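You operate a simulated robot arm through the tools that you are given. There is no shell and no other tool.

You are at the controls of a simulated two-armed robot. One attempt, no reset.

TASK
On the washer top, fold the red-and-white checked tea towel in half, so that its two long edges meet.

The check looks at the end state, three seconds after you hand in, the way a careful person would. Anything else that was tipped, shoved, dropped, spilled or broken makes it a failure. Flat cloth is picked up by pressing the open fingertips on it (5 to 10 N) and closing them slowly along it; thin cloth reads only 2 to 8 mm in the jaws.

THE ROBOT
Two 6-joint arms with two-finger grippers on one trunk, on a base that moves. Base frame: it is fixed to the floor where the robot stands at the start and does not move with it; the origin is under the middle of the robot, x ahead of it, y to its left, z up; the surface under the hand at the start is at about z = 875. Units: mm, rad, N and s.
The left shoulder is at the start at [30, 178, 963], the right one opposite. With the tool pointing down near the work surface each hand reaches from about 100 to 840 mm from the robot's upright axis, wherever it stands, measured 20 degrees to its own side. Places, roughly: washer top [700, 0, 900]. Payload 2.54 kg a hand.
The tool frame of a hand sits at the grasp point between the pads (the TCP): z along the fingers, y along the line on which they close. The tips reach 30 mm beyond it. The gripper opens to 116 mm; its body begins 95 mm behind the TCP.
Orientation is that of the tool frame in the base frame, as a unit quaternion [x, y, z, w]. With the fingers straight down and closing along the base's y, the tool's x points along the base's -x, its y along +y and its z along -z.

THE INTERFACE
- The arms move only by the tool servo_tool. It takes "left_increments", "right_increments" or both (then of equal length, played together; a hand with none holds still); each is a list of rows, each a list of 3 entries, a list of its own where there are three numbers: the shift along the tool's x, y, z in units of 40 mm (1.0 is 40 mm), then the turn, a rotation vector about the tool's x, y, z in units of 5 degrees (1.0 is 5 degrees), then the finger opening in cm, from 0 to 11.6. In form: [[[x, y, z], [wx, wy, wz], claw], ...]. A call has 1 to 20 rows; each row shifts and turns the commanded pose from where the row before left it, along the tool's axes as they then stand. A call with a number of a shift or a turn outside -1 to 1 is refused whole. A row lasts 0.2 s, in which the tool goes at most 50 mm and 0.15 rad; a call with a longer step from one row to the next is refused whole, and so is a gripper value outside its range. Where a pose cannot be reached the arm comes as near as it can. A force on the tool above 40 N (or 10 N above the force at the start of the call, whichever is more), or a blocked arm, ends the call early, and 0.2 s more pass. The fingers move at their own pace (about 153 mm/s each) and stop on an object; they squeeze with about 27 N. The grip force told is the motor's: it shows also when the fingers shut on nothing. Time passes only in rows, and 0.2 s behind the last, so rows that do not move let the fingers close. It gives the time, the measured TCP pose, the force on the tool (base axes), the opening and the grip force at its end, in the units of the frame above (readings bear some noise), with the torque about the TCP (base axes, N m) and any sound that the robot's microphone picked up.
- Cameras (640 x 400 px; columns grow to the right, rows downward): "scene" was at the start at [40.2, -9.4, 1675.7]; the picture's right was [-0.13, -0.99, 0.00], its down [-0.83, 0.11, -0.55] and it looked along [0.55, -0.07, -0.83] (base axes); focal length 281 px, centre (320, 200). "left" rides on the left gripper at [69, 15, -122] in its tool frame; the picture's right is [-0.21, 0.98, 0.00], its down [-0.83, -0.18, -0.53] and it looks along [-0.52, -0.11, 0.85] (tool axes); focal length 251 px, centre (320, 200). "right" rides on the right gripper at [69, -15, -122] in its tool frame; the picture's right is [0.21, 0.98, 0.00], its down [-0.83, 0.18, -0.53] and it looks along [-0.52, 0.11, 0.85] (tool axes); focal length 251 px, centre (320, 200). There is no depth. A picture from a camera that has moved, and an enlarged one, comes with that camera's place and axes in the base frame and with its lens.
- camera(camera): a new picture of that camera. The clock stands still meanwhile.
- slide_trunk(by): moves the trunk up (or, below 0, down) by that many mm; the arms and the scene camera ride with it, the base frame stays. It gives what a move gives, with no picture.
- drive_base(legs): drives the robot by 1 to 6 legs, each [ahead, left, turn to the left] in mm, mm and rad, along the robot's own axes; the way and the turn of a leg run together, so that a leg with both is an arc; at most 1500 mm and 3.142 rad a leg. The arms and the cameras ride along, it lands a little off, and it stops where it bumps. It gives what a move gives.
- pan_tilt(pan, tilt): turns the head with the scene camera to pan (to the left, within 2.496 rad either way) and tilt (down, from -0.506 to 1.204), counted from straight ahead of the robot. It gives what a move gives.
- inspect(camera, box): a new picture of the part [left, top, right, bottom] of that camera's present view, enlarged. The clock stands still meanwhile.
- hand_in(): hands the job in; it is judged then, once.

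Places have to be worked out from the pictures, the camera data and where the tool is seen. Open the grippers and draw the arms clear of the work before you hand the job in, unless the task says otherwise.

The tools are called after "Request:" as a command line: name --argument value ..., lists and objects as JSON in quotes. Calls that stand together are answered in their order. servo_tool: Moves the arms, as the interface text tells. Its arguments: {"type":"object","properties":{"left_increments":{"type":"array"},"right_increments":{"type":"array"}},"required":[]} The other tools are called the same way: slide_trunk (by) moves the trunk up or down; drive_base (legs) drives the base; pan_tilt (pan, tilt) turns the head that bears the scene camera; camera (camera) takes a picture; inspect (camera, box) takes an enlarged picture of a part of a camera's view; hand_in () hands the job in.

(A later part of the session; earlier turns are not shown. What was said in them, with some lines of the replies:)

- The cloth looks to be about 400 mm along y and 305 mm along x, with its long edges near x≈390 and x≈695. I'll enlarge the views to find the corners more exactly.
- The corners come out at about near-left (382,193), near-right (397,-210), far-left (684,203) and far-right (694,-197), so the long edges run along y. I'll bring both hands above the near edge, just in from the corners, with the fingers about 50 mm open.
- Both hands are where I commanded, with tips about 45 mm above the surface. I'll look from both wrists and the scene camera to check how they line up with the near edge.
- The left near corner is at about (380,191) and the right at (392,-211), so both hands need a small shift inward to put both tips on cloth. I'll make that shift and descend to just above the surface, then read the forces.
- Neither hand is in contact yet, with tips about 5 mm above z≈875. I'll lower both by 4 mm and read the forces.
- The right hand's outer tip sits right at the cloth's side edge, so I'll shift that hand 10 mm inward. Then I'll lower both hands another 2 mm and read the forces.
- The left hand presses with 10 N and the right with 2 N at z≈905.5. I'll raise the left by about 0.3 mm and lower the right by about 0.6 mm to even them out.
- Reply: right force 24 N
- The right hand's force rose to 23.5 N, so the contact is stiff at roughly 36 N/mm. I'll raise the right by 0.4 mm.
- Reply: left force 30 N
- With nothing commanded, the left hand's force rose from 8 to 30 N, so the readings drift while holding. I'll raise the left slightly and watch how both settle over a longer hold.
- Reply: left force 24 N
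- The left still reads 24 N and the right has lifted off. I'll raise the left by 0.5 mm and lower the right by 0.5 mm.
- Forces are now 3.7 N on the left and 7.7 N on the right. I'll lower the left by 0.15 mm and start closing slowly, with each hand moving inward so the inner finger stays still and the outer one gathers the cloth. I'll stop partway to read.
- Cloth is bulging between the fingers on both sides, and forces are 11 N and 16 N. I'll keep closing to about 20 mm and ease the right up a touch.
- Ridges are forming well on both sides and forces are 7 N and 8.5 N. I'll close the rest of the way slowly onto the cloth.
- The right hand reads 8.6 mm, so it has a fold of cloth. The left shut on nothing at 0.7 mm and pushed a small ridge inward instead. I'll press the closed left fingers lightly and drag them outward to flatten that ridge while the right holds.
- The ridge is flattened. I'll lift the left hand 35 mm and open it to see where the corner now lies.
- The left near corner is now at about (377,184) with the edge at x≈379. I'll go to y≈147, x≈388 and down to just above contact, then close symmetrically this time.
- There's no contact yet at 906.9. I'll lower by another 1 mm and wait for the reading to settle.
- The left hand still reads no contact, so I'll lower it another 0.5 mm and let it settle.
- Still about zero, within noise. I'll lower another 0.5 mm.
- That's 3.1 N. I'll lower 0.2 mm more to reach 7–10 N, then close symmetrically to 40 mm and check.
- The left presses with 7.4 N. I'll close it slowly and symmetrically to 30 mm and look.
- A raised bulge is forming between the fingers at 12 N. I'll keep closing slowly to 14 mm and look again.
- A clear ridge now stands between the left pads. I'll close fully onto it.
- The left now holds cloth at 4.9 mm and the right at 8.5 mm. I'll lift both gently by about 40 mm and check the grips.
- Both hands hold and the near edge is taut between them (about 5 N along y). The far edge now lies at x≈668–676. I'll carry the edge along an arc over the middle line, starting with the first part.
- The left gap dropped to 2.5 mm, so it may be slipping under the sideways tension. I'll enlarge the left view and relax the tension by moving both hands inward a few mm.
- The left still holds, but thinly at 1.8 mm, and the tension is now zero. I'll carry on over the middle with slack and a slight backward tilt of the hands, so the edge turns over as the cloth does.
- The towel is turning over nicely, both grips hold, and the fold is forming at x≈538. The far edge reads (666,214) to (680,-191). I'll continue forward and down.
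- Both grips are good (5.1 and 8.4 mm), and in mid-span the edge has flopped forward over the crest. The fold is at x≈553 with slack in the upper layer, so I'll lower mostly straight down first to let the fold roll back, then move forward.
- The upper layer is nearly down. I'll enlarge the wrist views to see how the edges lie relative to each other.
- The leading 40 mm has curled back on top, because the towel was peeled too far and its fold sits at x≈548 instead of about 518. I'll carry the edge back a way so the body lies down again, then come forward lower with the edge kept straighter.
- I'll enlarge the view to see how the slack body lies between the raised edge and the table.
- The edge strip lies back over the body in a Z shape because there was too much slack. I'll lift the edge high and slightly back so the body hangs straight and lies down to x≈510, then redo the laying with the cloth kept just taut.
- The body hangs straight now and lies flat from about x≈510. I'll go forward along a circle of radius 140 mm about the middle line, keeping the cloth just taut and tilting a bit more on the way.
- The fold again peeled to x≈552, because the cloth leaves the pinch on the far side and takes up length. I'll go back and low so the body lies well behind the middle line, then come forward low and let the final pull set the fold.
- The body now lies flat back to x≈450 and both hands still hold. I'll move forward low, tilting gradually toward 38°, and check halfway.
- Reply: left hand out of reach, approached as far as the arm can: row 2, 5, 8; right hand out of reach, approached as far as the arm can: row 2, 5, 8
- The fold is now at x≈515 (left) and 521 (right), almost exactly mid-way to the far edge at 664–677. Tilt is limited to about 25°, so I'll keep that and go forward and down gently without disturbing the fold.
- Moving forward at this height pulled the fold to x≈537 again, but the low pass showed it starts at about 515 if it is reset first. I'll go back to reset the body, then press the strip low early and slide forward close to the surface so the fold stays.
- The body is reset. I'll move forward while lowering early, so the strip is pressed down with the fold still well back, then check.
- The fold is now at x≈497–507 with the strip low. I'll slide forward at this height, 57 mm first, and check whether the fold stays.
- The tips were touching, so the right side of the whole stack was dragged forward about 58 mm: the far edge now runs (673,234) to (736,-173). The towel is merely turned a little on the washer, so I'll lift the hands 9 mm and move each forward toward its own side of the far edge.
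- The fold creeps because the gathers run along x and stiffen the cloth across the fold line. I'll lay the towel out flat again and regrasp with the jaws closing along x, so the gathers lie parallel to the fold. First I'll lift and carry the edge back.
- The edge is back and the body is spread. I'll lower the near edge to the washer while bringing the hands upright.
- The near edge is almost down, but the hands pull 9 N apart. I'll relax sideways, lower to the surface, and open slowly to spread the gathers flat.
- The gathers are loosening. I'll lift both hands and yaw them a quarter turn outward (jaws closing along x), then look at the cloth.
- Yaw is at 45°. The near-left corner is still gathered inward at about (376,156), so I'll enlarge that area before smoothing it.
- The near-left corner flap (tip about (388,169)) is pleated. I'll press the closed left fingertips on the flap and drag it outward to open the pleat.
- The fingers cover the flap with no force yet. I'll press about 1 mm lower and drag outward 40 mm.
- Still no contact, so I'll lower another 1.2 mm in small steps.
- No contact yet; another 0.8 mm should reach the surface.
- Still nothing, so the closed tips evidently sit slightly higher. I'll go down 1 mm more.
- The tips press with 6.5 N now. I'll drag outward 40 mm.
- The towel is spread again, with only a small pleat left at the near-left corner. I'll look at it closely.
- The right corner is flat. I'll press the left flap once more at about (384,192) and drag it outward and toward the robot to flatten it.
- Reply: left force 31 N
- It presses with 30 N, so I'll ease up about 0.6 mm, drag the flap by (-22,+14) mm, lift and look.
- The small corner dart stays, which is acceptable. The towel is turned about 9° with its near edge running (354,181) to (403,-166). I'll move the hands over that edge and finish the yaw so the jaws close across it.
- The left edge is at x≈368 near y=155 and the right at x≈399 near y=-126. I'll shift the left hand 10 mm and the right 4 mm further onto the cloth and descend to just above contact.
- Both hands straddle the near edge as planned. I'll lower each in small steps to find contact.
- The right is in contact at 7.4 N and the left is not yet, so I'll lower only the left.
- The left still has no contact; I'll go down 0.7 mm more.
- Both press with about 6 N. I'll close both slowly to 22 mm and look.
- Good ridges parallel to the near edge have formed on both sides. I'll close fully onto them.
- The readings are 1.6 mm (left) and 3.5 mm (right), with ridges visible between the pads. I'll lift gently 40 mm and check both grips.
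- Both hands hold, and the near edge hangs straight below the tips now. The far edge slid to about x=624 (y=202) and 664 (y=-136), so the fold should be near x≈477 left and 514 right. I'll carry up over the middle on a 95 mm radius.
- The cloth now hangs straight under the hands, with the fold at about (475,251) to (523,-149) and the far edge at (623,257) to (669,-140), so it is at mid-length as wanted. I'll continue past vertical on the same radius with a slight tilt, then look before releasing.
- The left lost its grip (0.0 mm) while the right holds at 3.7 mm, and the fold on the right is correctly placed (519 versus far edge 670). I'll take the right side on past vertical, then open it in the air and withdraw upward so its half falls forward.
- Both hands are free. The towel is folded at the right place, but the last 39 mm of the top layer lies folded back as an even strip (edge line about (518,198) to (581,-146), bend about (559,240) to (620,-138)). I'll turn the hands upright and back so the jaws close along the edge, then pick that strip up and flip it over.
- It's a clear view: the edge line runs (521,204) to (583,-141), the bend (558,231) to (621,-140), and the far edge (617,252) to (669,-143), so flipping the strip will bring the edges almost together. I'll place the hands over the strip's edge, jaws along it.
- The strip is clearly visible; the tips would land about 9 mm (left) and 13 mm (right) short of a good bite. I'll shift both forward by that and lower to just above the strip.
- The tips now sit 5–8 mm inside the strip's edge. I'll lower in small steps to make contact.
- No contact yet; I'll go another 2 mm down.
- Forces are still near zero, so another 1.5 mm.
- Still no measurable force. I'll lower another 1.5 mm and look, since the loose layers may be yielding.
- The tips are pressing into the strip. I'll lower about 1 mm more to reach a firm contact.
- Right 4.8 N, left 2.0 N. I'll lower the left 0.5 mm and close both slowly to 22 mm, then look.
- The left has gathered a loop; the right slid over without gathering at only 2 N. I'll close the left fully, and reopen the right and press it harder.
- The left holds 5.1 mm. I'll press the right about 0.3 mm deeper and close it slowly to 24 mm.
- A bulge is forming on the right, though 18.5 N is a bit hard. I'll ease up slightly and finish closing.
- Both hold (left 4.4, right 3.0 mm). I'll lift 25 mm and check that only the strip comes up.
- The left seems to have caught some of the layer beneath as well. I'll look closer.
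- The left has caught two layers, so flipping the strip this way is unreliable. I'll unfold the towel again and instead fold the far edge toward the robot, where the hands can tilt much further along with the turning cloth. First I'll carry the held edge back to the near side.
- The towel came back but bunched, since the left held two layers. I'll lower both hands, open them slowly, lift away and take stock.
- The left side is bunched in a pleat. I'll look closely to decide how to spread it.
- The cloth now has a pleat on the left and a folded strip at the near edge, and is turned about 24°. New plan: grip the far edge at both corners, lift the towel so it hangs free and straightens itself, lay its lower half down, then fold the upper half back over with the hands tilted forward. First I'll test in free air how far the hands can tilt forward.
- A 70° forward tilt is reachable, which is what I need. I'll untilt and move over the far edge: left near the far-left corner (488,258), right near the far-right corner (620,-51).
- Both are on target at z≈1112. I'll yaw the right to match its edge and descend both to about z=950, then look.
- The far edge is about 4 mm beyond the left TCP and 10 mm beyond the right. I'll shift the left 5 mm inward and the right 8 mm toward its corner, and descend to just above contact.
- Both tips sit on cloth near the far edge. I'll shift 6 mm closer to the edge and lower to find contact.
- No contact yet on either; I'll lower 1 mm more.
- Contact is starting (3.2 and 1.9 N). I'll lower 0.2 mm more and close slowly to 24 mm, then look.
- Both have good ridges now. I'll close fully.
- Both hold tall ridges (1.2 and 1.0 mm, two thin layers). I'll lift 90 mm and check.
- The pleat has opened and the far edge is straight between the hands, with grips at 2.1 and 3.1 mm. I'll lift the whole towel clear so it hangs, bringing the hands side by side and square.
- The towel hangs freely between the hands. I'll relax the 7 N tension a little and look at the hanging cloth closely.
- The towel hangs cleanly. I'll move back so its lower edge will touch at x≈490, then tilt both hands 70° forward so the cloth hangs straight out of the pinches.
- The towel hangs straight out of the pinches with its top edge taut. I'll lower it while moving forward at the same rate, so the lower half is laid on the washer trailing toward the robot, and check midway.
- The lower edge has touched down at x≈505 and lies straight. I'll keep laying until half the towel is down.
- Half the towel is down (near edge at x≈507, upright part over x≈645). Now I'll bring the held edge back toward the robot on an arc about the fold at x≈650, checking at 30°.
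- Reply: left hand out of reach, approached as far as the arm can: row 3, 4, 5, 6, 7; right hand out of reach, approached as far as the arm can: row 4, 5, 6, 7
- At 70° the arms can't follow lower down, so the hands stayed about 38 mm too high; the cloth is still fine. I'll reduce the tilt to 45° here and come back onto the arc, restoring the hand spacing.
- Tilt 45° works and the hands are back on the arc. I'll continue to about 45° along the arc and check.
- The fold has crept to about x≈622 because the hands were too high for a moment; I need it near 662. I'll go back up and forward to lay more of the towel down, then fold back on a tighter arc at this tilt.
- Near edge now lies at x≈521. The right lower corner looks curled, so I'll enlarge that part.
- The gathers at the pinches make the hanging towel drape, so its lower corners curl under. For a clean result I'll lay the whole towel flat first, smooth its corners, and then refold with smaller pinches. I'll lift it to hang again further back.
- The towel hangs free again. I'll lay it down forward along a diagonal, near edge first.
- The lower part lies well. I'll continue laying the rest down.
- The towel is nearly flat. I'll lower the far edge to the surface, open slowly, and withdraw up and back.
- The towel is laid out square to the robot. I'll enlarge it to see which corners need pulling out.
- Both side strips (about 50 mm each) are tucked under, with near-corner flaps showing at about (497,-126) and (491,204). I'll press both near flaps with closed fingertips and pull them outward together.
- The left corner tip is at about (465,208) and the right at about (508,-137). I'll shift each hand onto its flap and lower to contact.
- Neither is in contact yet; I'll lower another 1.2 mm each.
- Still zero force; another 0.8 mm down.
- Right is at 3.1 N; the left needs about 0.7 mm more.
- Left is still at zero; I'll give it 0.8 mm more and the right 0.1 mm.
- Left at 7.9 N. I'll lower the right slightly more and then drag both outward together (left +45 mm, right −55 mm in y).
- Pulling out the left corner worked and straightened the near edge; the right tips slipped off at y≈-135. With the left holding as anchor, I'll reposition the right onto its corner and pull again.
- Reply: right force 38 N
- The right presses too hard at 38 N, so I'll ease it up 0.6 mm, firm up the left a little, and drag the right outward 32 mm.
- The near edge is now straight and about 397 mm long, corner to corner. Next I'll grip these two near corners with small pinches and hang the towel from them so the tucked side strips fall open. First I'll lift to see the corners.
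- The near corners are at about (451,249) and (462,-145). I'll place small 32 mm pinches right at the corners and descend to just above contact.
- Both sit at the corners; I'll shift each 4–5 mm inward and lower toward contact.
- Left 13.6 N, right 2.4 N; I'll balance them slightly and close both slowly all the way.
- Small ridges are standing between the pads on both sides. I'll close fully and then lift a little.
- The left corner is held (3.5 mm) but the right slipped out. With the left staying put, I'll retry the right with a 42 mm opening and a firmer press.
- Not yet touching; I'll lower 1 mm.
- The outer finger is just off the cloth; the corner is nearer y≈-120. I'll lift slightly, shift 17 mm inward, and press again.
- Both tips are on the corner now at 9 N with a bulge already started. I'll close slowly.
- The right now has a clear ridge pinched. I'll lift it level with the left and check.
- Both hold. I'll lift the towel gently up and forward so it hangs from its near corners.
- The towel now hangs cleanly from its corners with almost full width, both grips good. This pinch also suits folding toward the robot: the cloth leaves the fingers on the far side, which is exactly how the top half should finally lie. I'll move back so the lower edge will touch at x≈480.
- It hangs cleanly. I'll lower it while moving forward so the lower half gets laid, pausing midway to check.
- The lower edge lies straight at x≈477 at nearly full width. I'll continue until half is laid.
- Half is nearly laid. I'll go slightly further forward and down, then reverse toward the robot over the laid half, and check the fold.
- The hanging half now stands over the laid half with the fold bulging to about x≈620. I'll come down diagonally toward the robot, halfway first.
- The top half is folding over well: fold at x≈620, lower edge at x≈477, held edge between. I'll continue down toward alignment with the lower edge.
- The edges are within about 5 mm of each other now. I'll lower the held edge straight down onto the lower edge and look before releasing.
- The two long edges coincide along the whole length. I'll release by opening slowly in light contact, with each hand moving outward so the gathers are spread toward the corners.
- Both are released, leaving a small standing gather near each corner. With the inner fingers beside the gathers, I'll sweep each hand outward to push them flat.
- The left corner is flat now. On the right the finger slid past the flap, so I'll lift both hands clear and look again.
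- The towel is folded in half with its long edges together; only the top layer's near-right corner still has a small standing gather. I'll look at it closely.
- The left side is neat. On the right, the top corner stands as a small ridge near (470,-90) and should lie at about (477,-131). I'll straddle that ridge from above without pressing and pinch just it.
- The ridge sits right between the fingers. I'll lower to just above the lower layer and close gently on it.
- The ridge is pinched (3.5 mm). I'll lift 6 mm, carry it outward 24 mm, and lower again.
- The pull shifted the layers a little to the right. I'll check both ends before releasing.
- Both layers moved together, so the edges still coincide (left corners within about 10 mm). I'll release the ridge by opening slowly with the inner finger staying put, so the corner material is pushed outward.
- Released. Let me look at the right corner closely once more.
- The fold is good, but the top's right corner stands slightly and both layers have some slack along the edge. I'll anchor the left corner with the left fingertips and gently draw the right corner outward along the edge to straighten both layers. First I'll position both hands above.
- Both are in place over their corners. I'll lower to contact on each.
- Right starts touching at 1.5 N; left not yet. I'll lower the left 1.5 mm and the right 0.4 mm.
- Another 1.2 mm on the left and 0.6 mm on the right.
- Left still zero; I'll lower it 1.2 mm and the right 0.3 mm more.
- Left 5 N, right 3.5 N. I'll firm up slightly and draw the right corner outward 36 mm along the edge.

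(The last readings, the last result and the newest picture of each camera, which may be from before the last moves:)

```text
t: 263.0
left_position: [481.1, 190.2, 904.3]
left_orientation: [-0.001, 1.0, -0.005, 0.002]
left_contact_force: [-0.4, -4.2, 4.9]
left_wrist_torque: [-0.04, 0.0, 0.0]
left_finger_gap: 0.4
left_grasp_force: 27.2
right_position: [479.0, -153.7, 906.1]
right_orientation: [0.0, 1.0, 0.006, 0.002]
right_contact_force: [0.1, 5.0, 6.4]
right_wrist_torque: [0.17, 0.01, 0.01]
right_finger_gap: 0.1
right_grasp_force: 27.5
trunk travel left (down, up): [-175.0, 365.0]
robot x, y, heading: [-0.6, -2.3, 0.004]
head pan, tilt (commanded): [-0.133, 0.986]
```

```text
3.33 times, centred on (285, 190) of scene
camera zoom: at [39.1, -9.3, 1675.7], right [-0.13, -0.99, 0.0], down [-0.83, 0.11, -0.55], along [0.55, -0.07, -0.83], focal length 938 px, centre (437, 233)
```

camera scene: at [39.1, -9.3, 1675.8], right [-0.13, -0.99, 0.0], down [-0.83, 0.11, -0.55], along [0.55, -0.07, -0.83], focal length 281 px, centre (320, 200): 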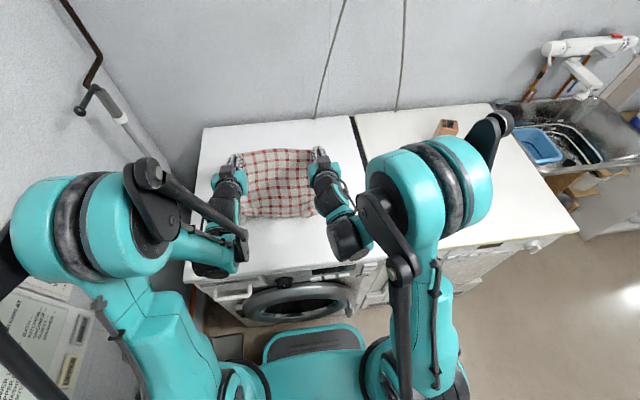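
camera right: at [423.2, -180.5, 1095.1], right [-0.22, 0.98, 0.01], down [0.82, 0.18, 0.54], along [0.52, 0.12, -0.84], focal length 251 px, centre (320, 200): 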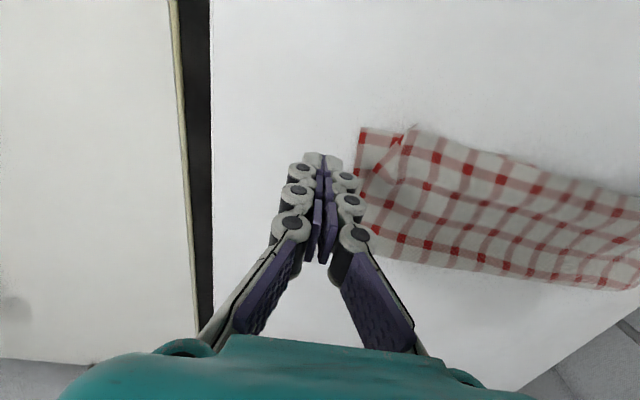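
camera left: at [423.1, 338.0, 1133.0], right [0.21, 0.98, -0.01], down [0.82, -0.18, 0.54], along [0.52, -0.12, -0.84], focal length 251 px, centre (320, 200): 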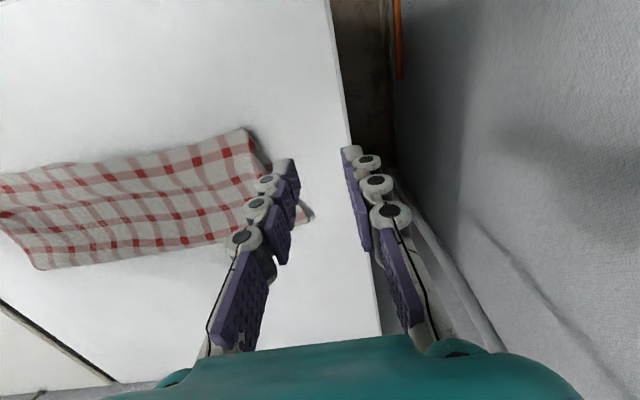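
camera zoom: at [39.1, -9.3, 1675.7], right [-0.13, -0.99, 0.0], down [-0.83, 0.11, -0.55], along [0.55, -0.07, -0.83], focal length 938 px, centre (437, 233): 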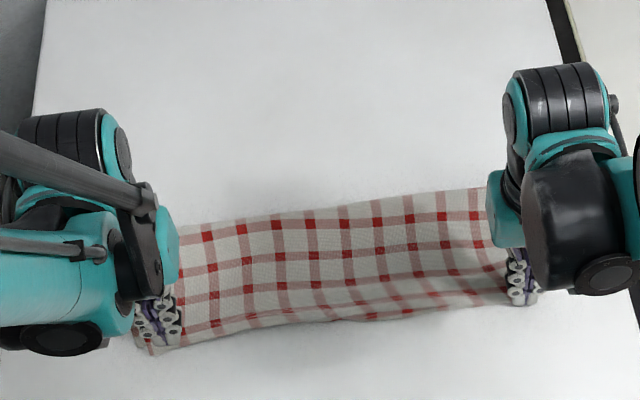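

The edge is now taut and straight (about 5 N between the hands). I'll lift both straight up and look at the result.

Request:
servo_tool --left_increments '[[[0, 0, -0.2], [0, 0, 0], 0], [[0, 0, -0.5], [0, 0, 0], 0], [[0, 0, -0.8], [0, 0, 0], 0], [[0, 0.5, -0.6], [0, 0, 0], 0], [[0, 0.8, -0.3], [0, 0, 0], 0], [[0, 0.8, 0], [0, 0, 0], 0], [[0, 0.5, 0], [0, 0, 0], 0]]' --right_increments '[[[0, 0, -0.2], [0, 0, 0], 0], [[0, 0, -0.5], [0, 0, 0], 0], [[0, 0, -0.8], [0, 0, 0], 0], [[0, -0.5, -0.6], [0, 0, 0], 0], [[0, -0.6, -0.3], [0, 0, 0], 0], [[0, 0, 0], [0, 0, 0], 0], [[0, 0, 0], [0, 0, 0], 0]]'

Request:
inspect --camera "scene" --box '[205, 130, 365, 250]'

Request:
camera --camera "left"

Request:
camera --camera "right"

```text
t: 264.6
left_position: [481.3, 294.7, 1000.2]
left_orientation: [0.001, 1.0, -0.004, 0.001]
left_contact_force: [-1.0, 1.1, 0.8]
left_wrist_torque: [-0.04, 0.03, -0.02]
left_finger_gap: 0.2
left_grasp_force: 27.4
right_position: [481.0, -198.3, 1000.6]
right_orientation: [0.0, 1.0, 0.005, 0.001]
right_contact_force: [0.3, 0.3, -0.3]
right_wrist_torque: [-0.01, -0.02, 0.02]
right_finger_gap: 0.0
right_grasp_force: 26.9
trunk travel left (down, up): [-175.0, 365.0]
robot x, y, heading: [-1.7, 0.2, -0.005]
head pan, tilt (commanded): [-0.133, 0.986]
```

```text
3.33 times, centred on (285, 190) of scene
camera zoom: at [40.2, -9.4, 1675.7], right [-0.13, -0.99, 0.0], down [-0.83, 0.11, -0.55], along [0.55, -0.07, -0.83], focal length 938 px, centre (437, 233)
```

zoom: 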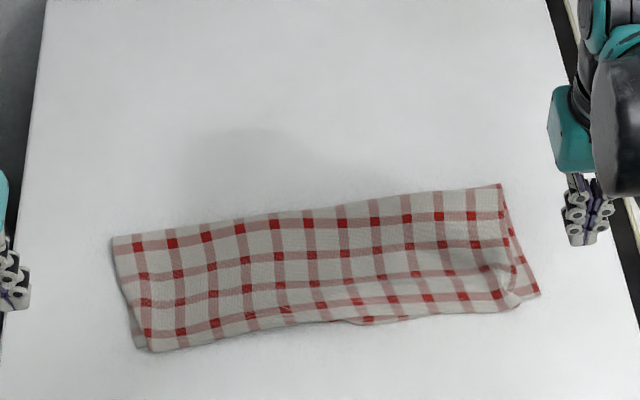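

```text
taken
camera left: at [411.7, 310.6, 1121.8], right [0.21, 0.98, -0.01], down [0.82, -0.18, 0.54], along [0.52, -0.12, -0.84], focal length 251 px, centre (320, 200)
```

left: 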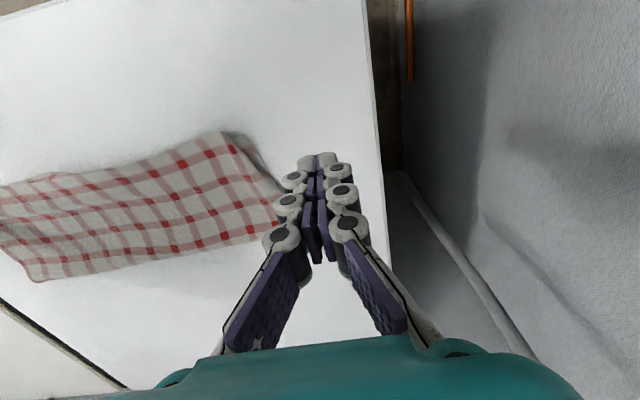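

```text
taken
camera right: at [412.5, -214.8, 1122.1], right [-0.22, 0.98, 0.01], down [0.82, 0.18, 0.54], along [0.52, 0.12, -0.84], focal length 251 px, centre (320, 200)
```

right: 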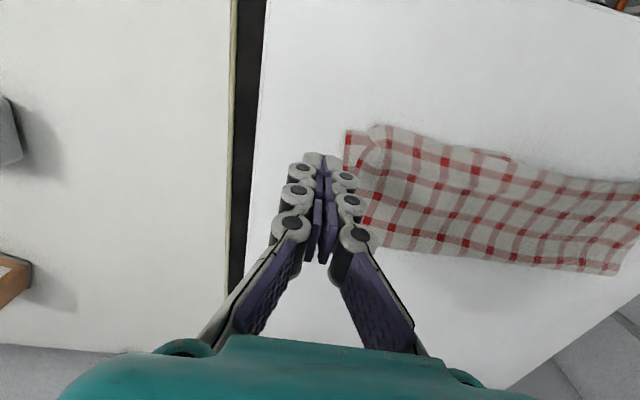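

Better: the top edge spans almost the full width now, with its right corner about 26 mm short of the lower one. I'll look closely at both ends.

Request:
inspect --camera "right" --box '[320, 80, 560, 230]'

Request:
inspect --camera "left" --box '[100, 100, 300, 225]'

Request:
inspect --camera "scene" --box '[225, 170, 353, 250]'

```text
2.67 times, centred on (440, 155) of right
camera zoom: at [412.5, -214.8, 1122.1], right [-0.22, 0.98, 0.01], down [0.82, 0.18, 0.54], along [0.52, 0.12, -0.84], focal length 670 px, centre (0, 320)
```

zoom: 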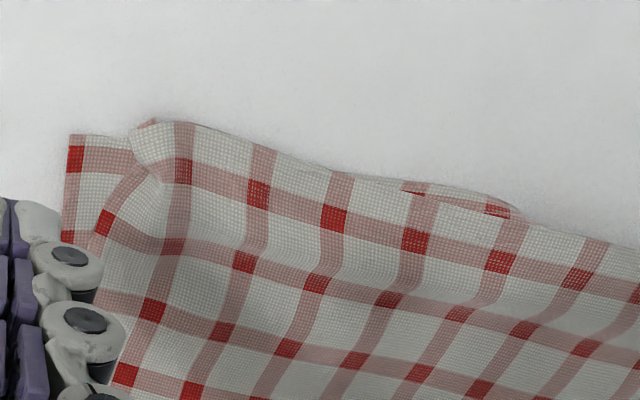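

```text
3.20 times, centred on (200, 162) of left
camera zoom: at [411.7, 310.6, 1121.8], right [0.21, 0.98, -0.01], down [0.82, -0.18, 0.54], along [0.52, -0.12, -0.84], focal length 805 px, centre (704, 320)
```

zoom: 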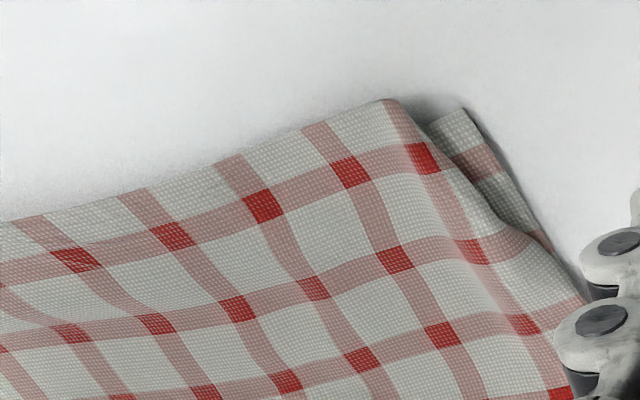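

```text
5.00 times, centred on (289, 210) of scene
camera zoom: at [40.2, -9.4, 1675.7], right [-0.13, -0.99, 0.0], down [-0.83, 0.11, -0.55], along [0.55, -0.07, -0.83], focal length 1406 px, centre (475, 150)
```

zoom: 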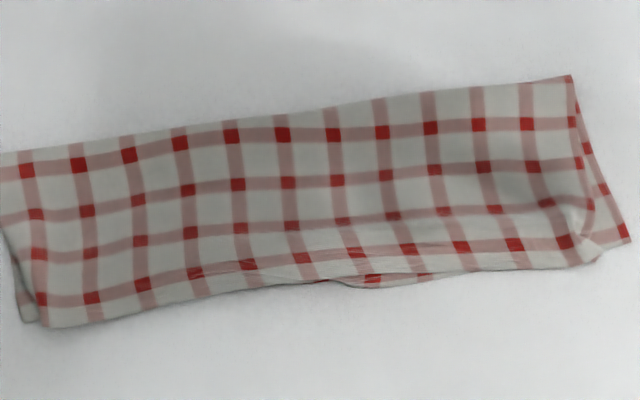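

The long edges meet within a few millimetres across, and only the top's right corner tip is slightly turned in; further handling risks disturbing the fold. I'll draw both arms up and back clear of the work and open the grippers.

Request:
servo_tool --left_increments '[[[0, 0, -0.8], [0, 0, 0], 1], [[0.3, 0, -0.8], [0, 0, 0], 3], [[0.4, -0.3, -0.8], [0, 0, 0], 5], [[0.4, -0.4, -0.6], [0, 0, 0], 8], [[0.4, -0.4, -0.3], [0, 0, 0], 11], [[0, 0, 0], [0, 0, 0], 11], [[0, 0, 0], [0, 0, 0], 11], [[0, 0, 0], [0, 0, 0], 11]]' --right_increments '[[[0, 0, -0.8], [0, 0, 0], 1], [[0.3, 0, -0.8], [0, 0, 0], 3], [[0.4, 0, -0.8], [0, 0, 0], 5], [[0.4, 0, -0.6], [0, 0, 0], 8], [[0.4, 0, -0.3], [0, 0, 0], 11], [[0, 0, 0], [0, 0, 0], 11], [[0, 0, 0], [0, 0, 0], 11], [[0, 0, 0], [0, 0, 0], 11]]'

Request:
camera --camera "scene"

Request:
inspect --camera "scene" --box '[215, 150, 359, 240]'

Request:
camera --camera "right"

Request:
camera --camera "left"

```text
t: 266.4
left_position: [420.0, 251.9, 1131.5]
left_orientation: [0.0, 1.0, -0.005, 0.001]
left_contact_force: [0.6, 0.5, -0.4]
left_wrist_torque: [-0.03, -0.02, 0.01]
left_finger_gap: 109.9
left_grasp_force: 0.2
right_position: [418.9, -200.6, 1130.8]
right_orientation: [0.0, 1.0, 0.005, 0.0]
right_contact_force: [0.4, -0.1, -0.9]
right_wrist_torque: [-0.03, 0.01, -0.02]
right_finger_gap: 109.9
right_grasp_force: 0.0
trunk travel left (down, up): [-175.0, 365.0]
robot x, y, heading: [1.0, 2.4, 0.001]
head pan, tilt (commanded): [-0.133, 0.986]
```

```text
taken
camera scene: at [40.7, -9.3, 1675.7], right [-0.13, -0.99, 0.0], down [-0.83, 0.11, -0.55], along [0.55, -0.07, -0.83], focal length 281 px, centre (320, 200)
```

scene: 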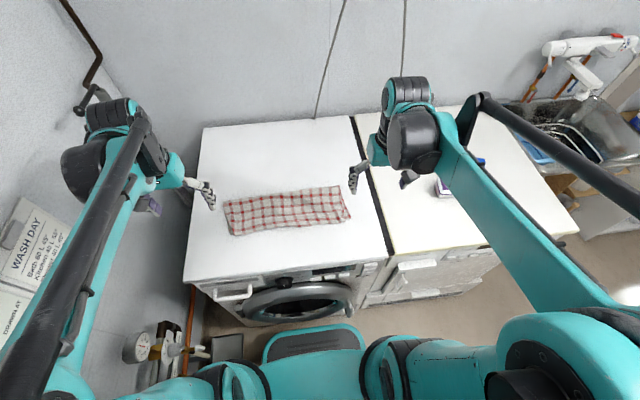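

```text
4.44 times, centred on (287, 195) of scene
camera zoom: at [40.7, -9.3, 1675.7], right [-0.13, -0.99, 0.0], down [-0.83, 0.11, -0.55], along [0.55, -0.07, -0.83], focal length 1250 px, centre (467, 222)
```

zoom: 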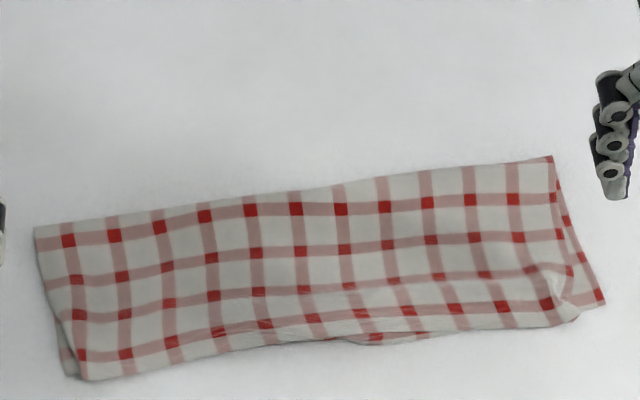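

```text
taken
camera right: at [351.0, -217.6, 1253.6], right [-0.22, 0.98, 0.01], down [0.82, 0.18, 0.54], along [0.52, 0.12, -0.84], focal length 251 px, centre (320, 200)
```

right: 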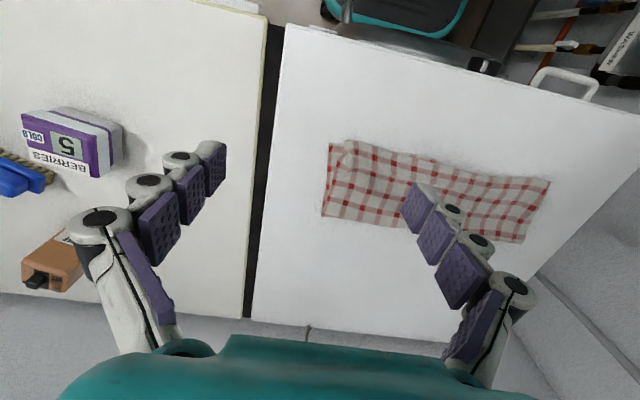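

```text
taken
camera left: at [350.3, 267.1, 1254.6], right [0.21, 0.98, -0.01], down [0.82, -0.18, 0.54], along [0.52, -0.12, -0.84], focal length 251 px, centre (320, 200)
```

left: 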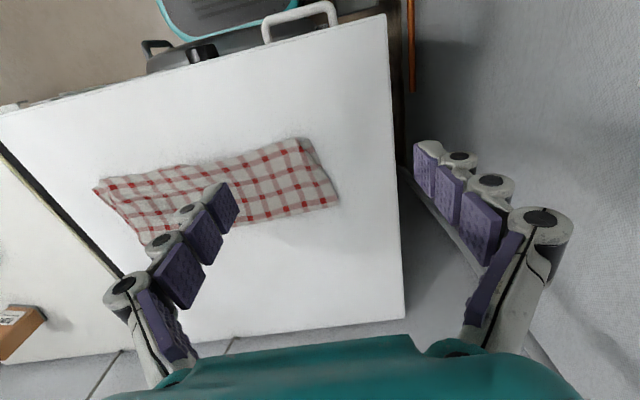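

The towel lies flat on the washer top, folded in half with its long edges together. Both grippers are open and clear, and the objects on the counter look undisturbed, so I'll hand the job in.

Request:
hand_in

```text
The job is handed in.
```

I folded the tea towel in half on the washer top and handed the job in. I don't have the verdict yet.

- **Edges:** the two long edges meet to within about 5–10 mm along their length.
- **Right corner:** the top layer's right-hand corner tip is tucked slightly under. Its visible corner sits about 26 mm short of the corner beneath it. I left it because more handling risked spoiling the fold.
- **Flatness:** both layers keep some slight waves. The folded towel is about 130–140 mm deep, where a tight fold would be 150 mm.
- **Position:** the towel slid and turned a few degrees during the work, but it lies fully on the washer top.
- **Surroundings:** nothing else looks moved in the last pictures. Both grippers are open and drawn clear of the towel.

The fold took several attempts. It came right when I hung the towel from two corners, laid the lower half down, and brought the upper half back over it.
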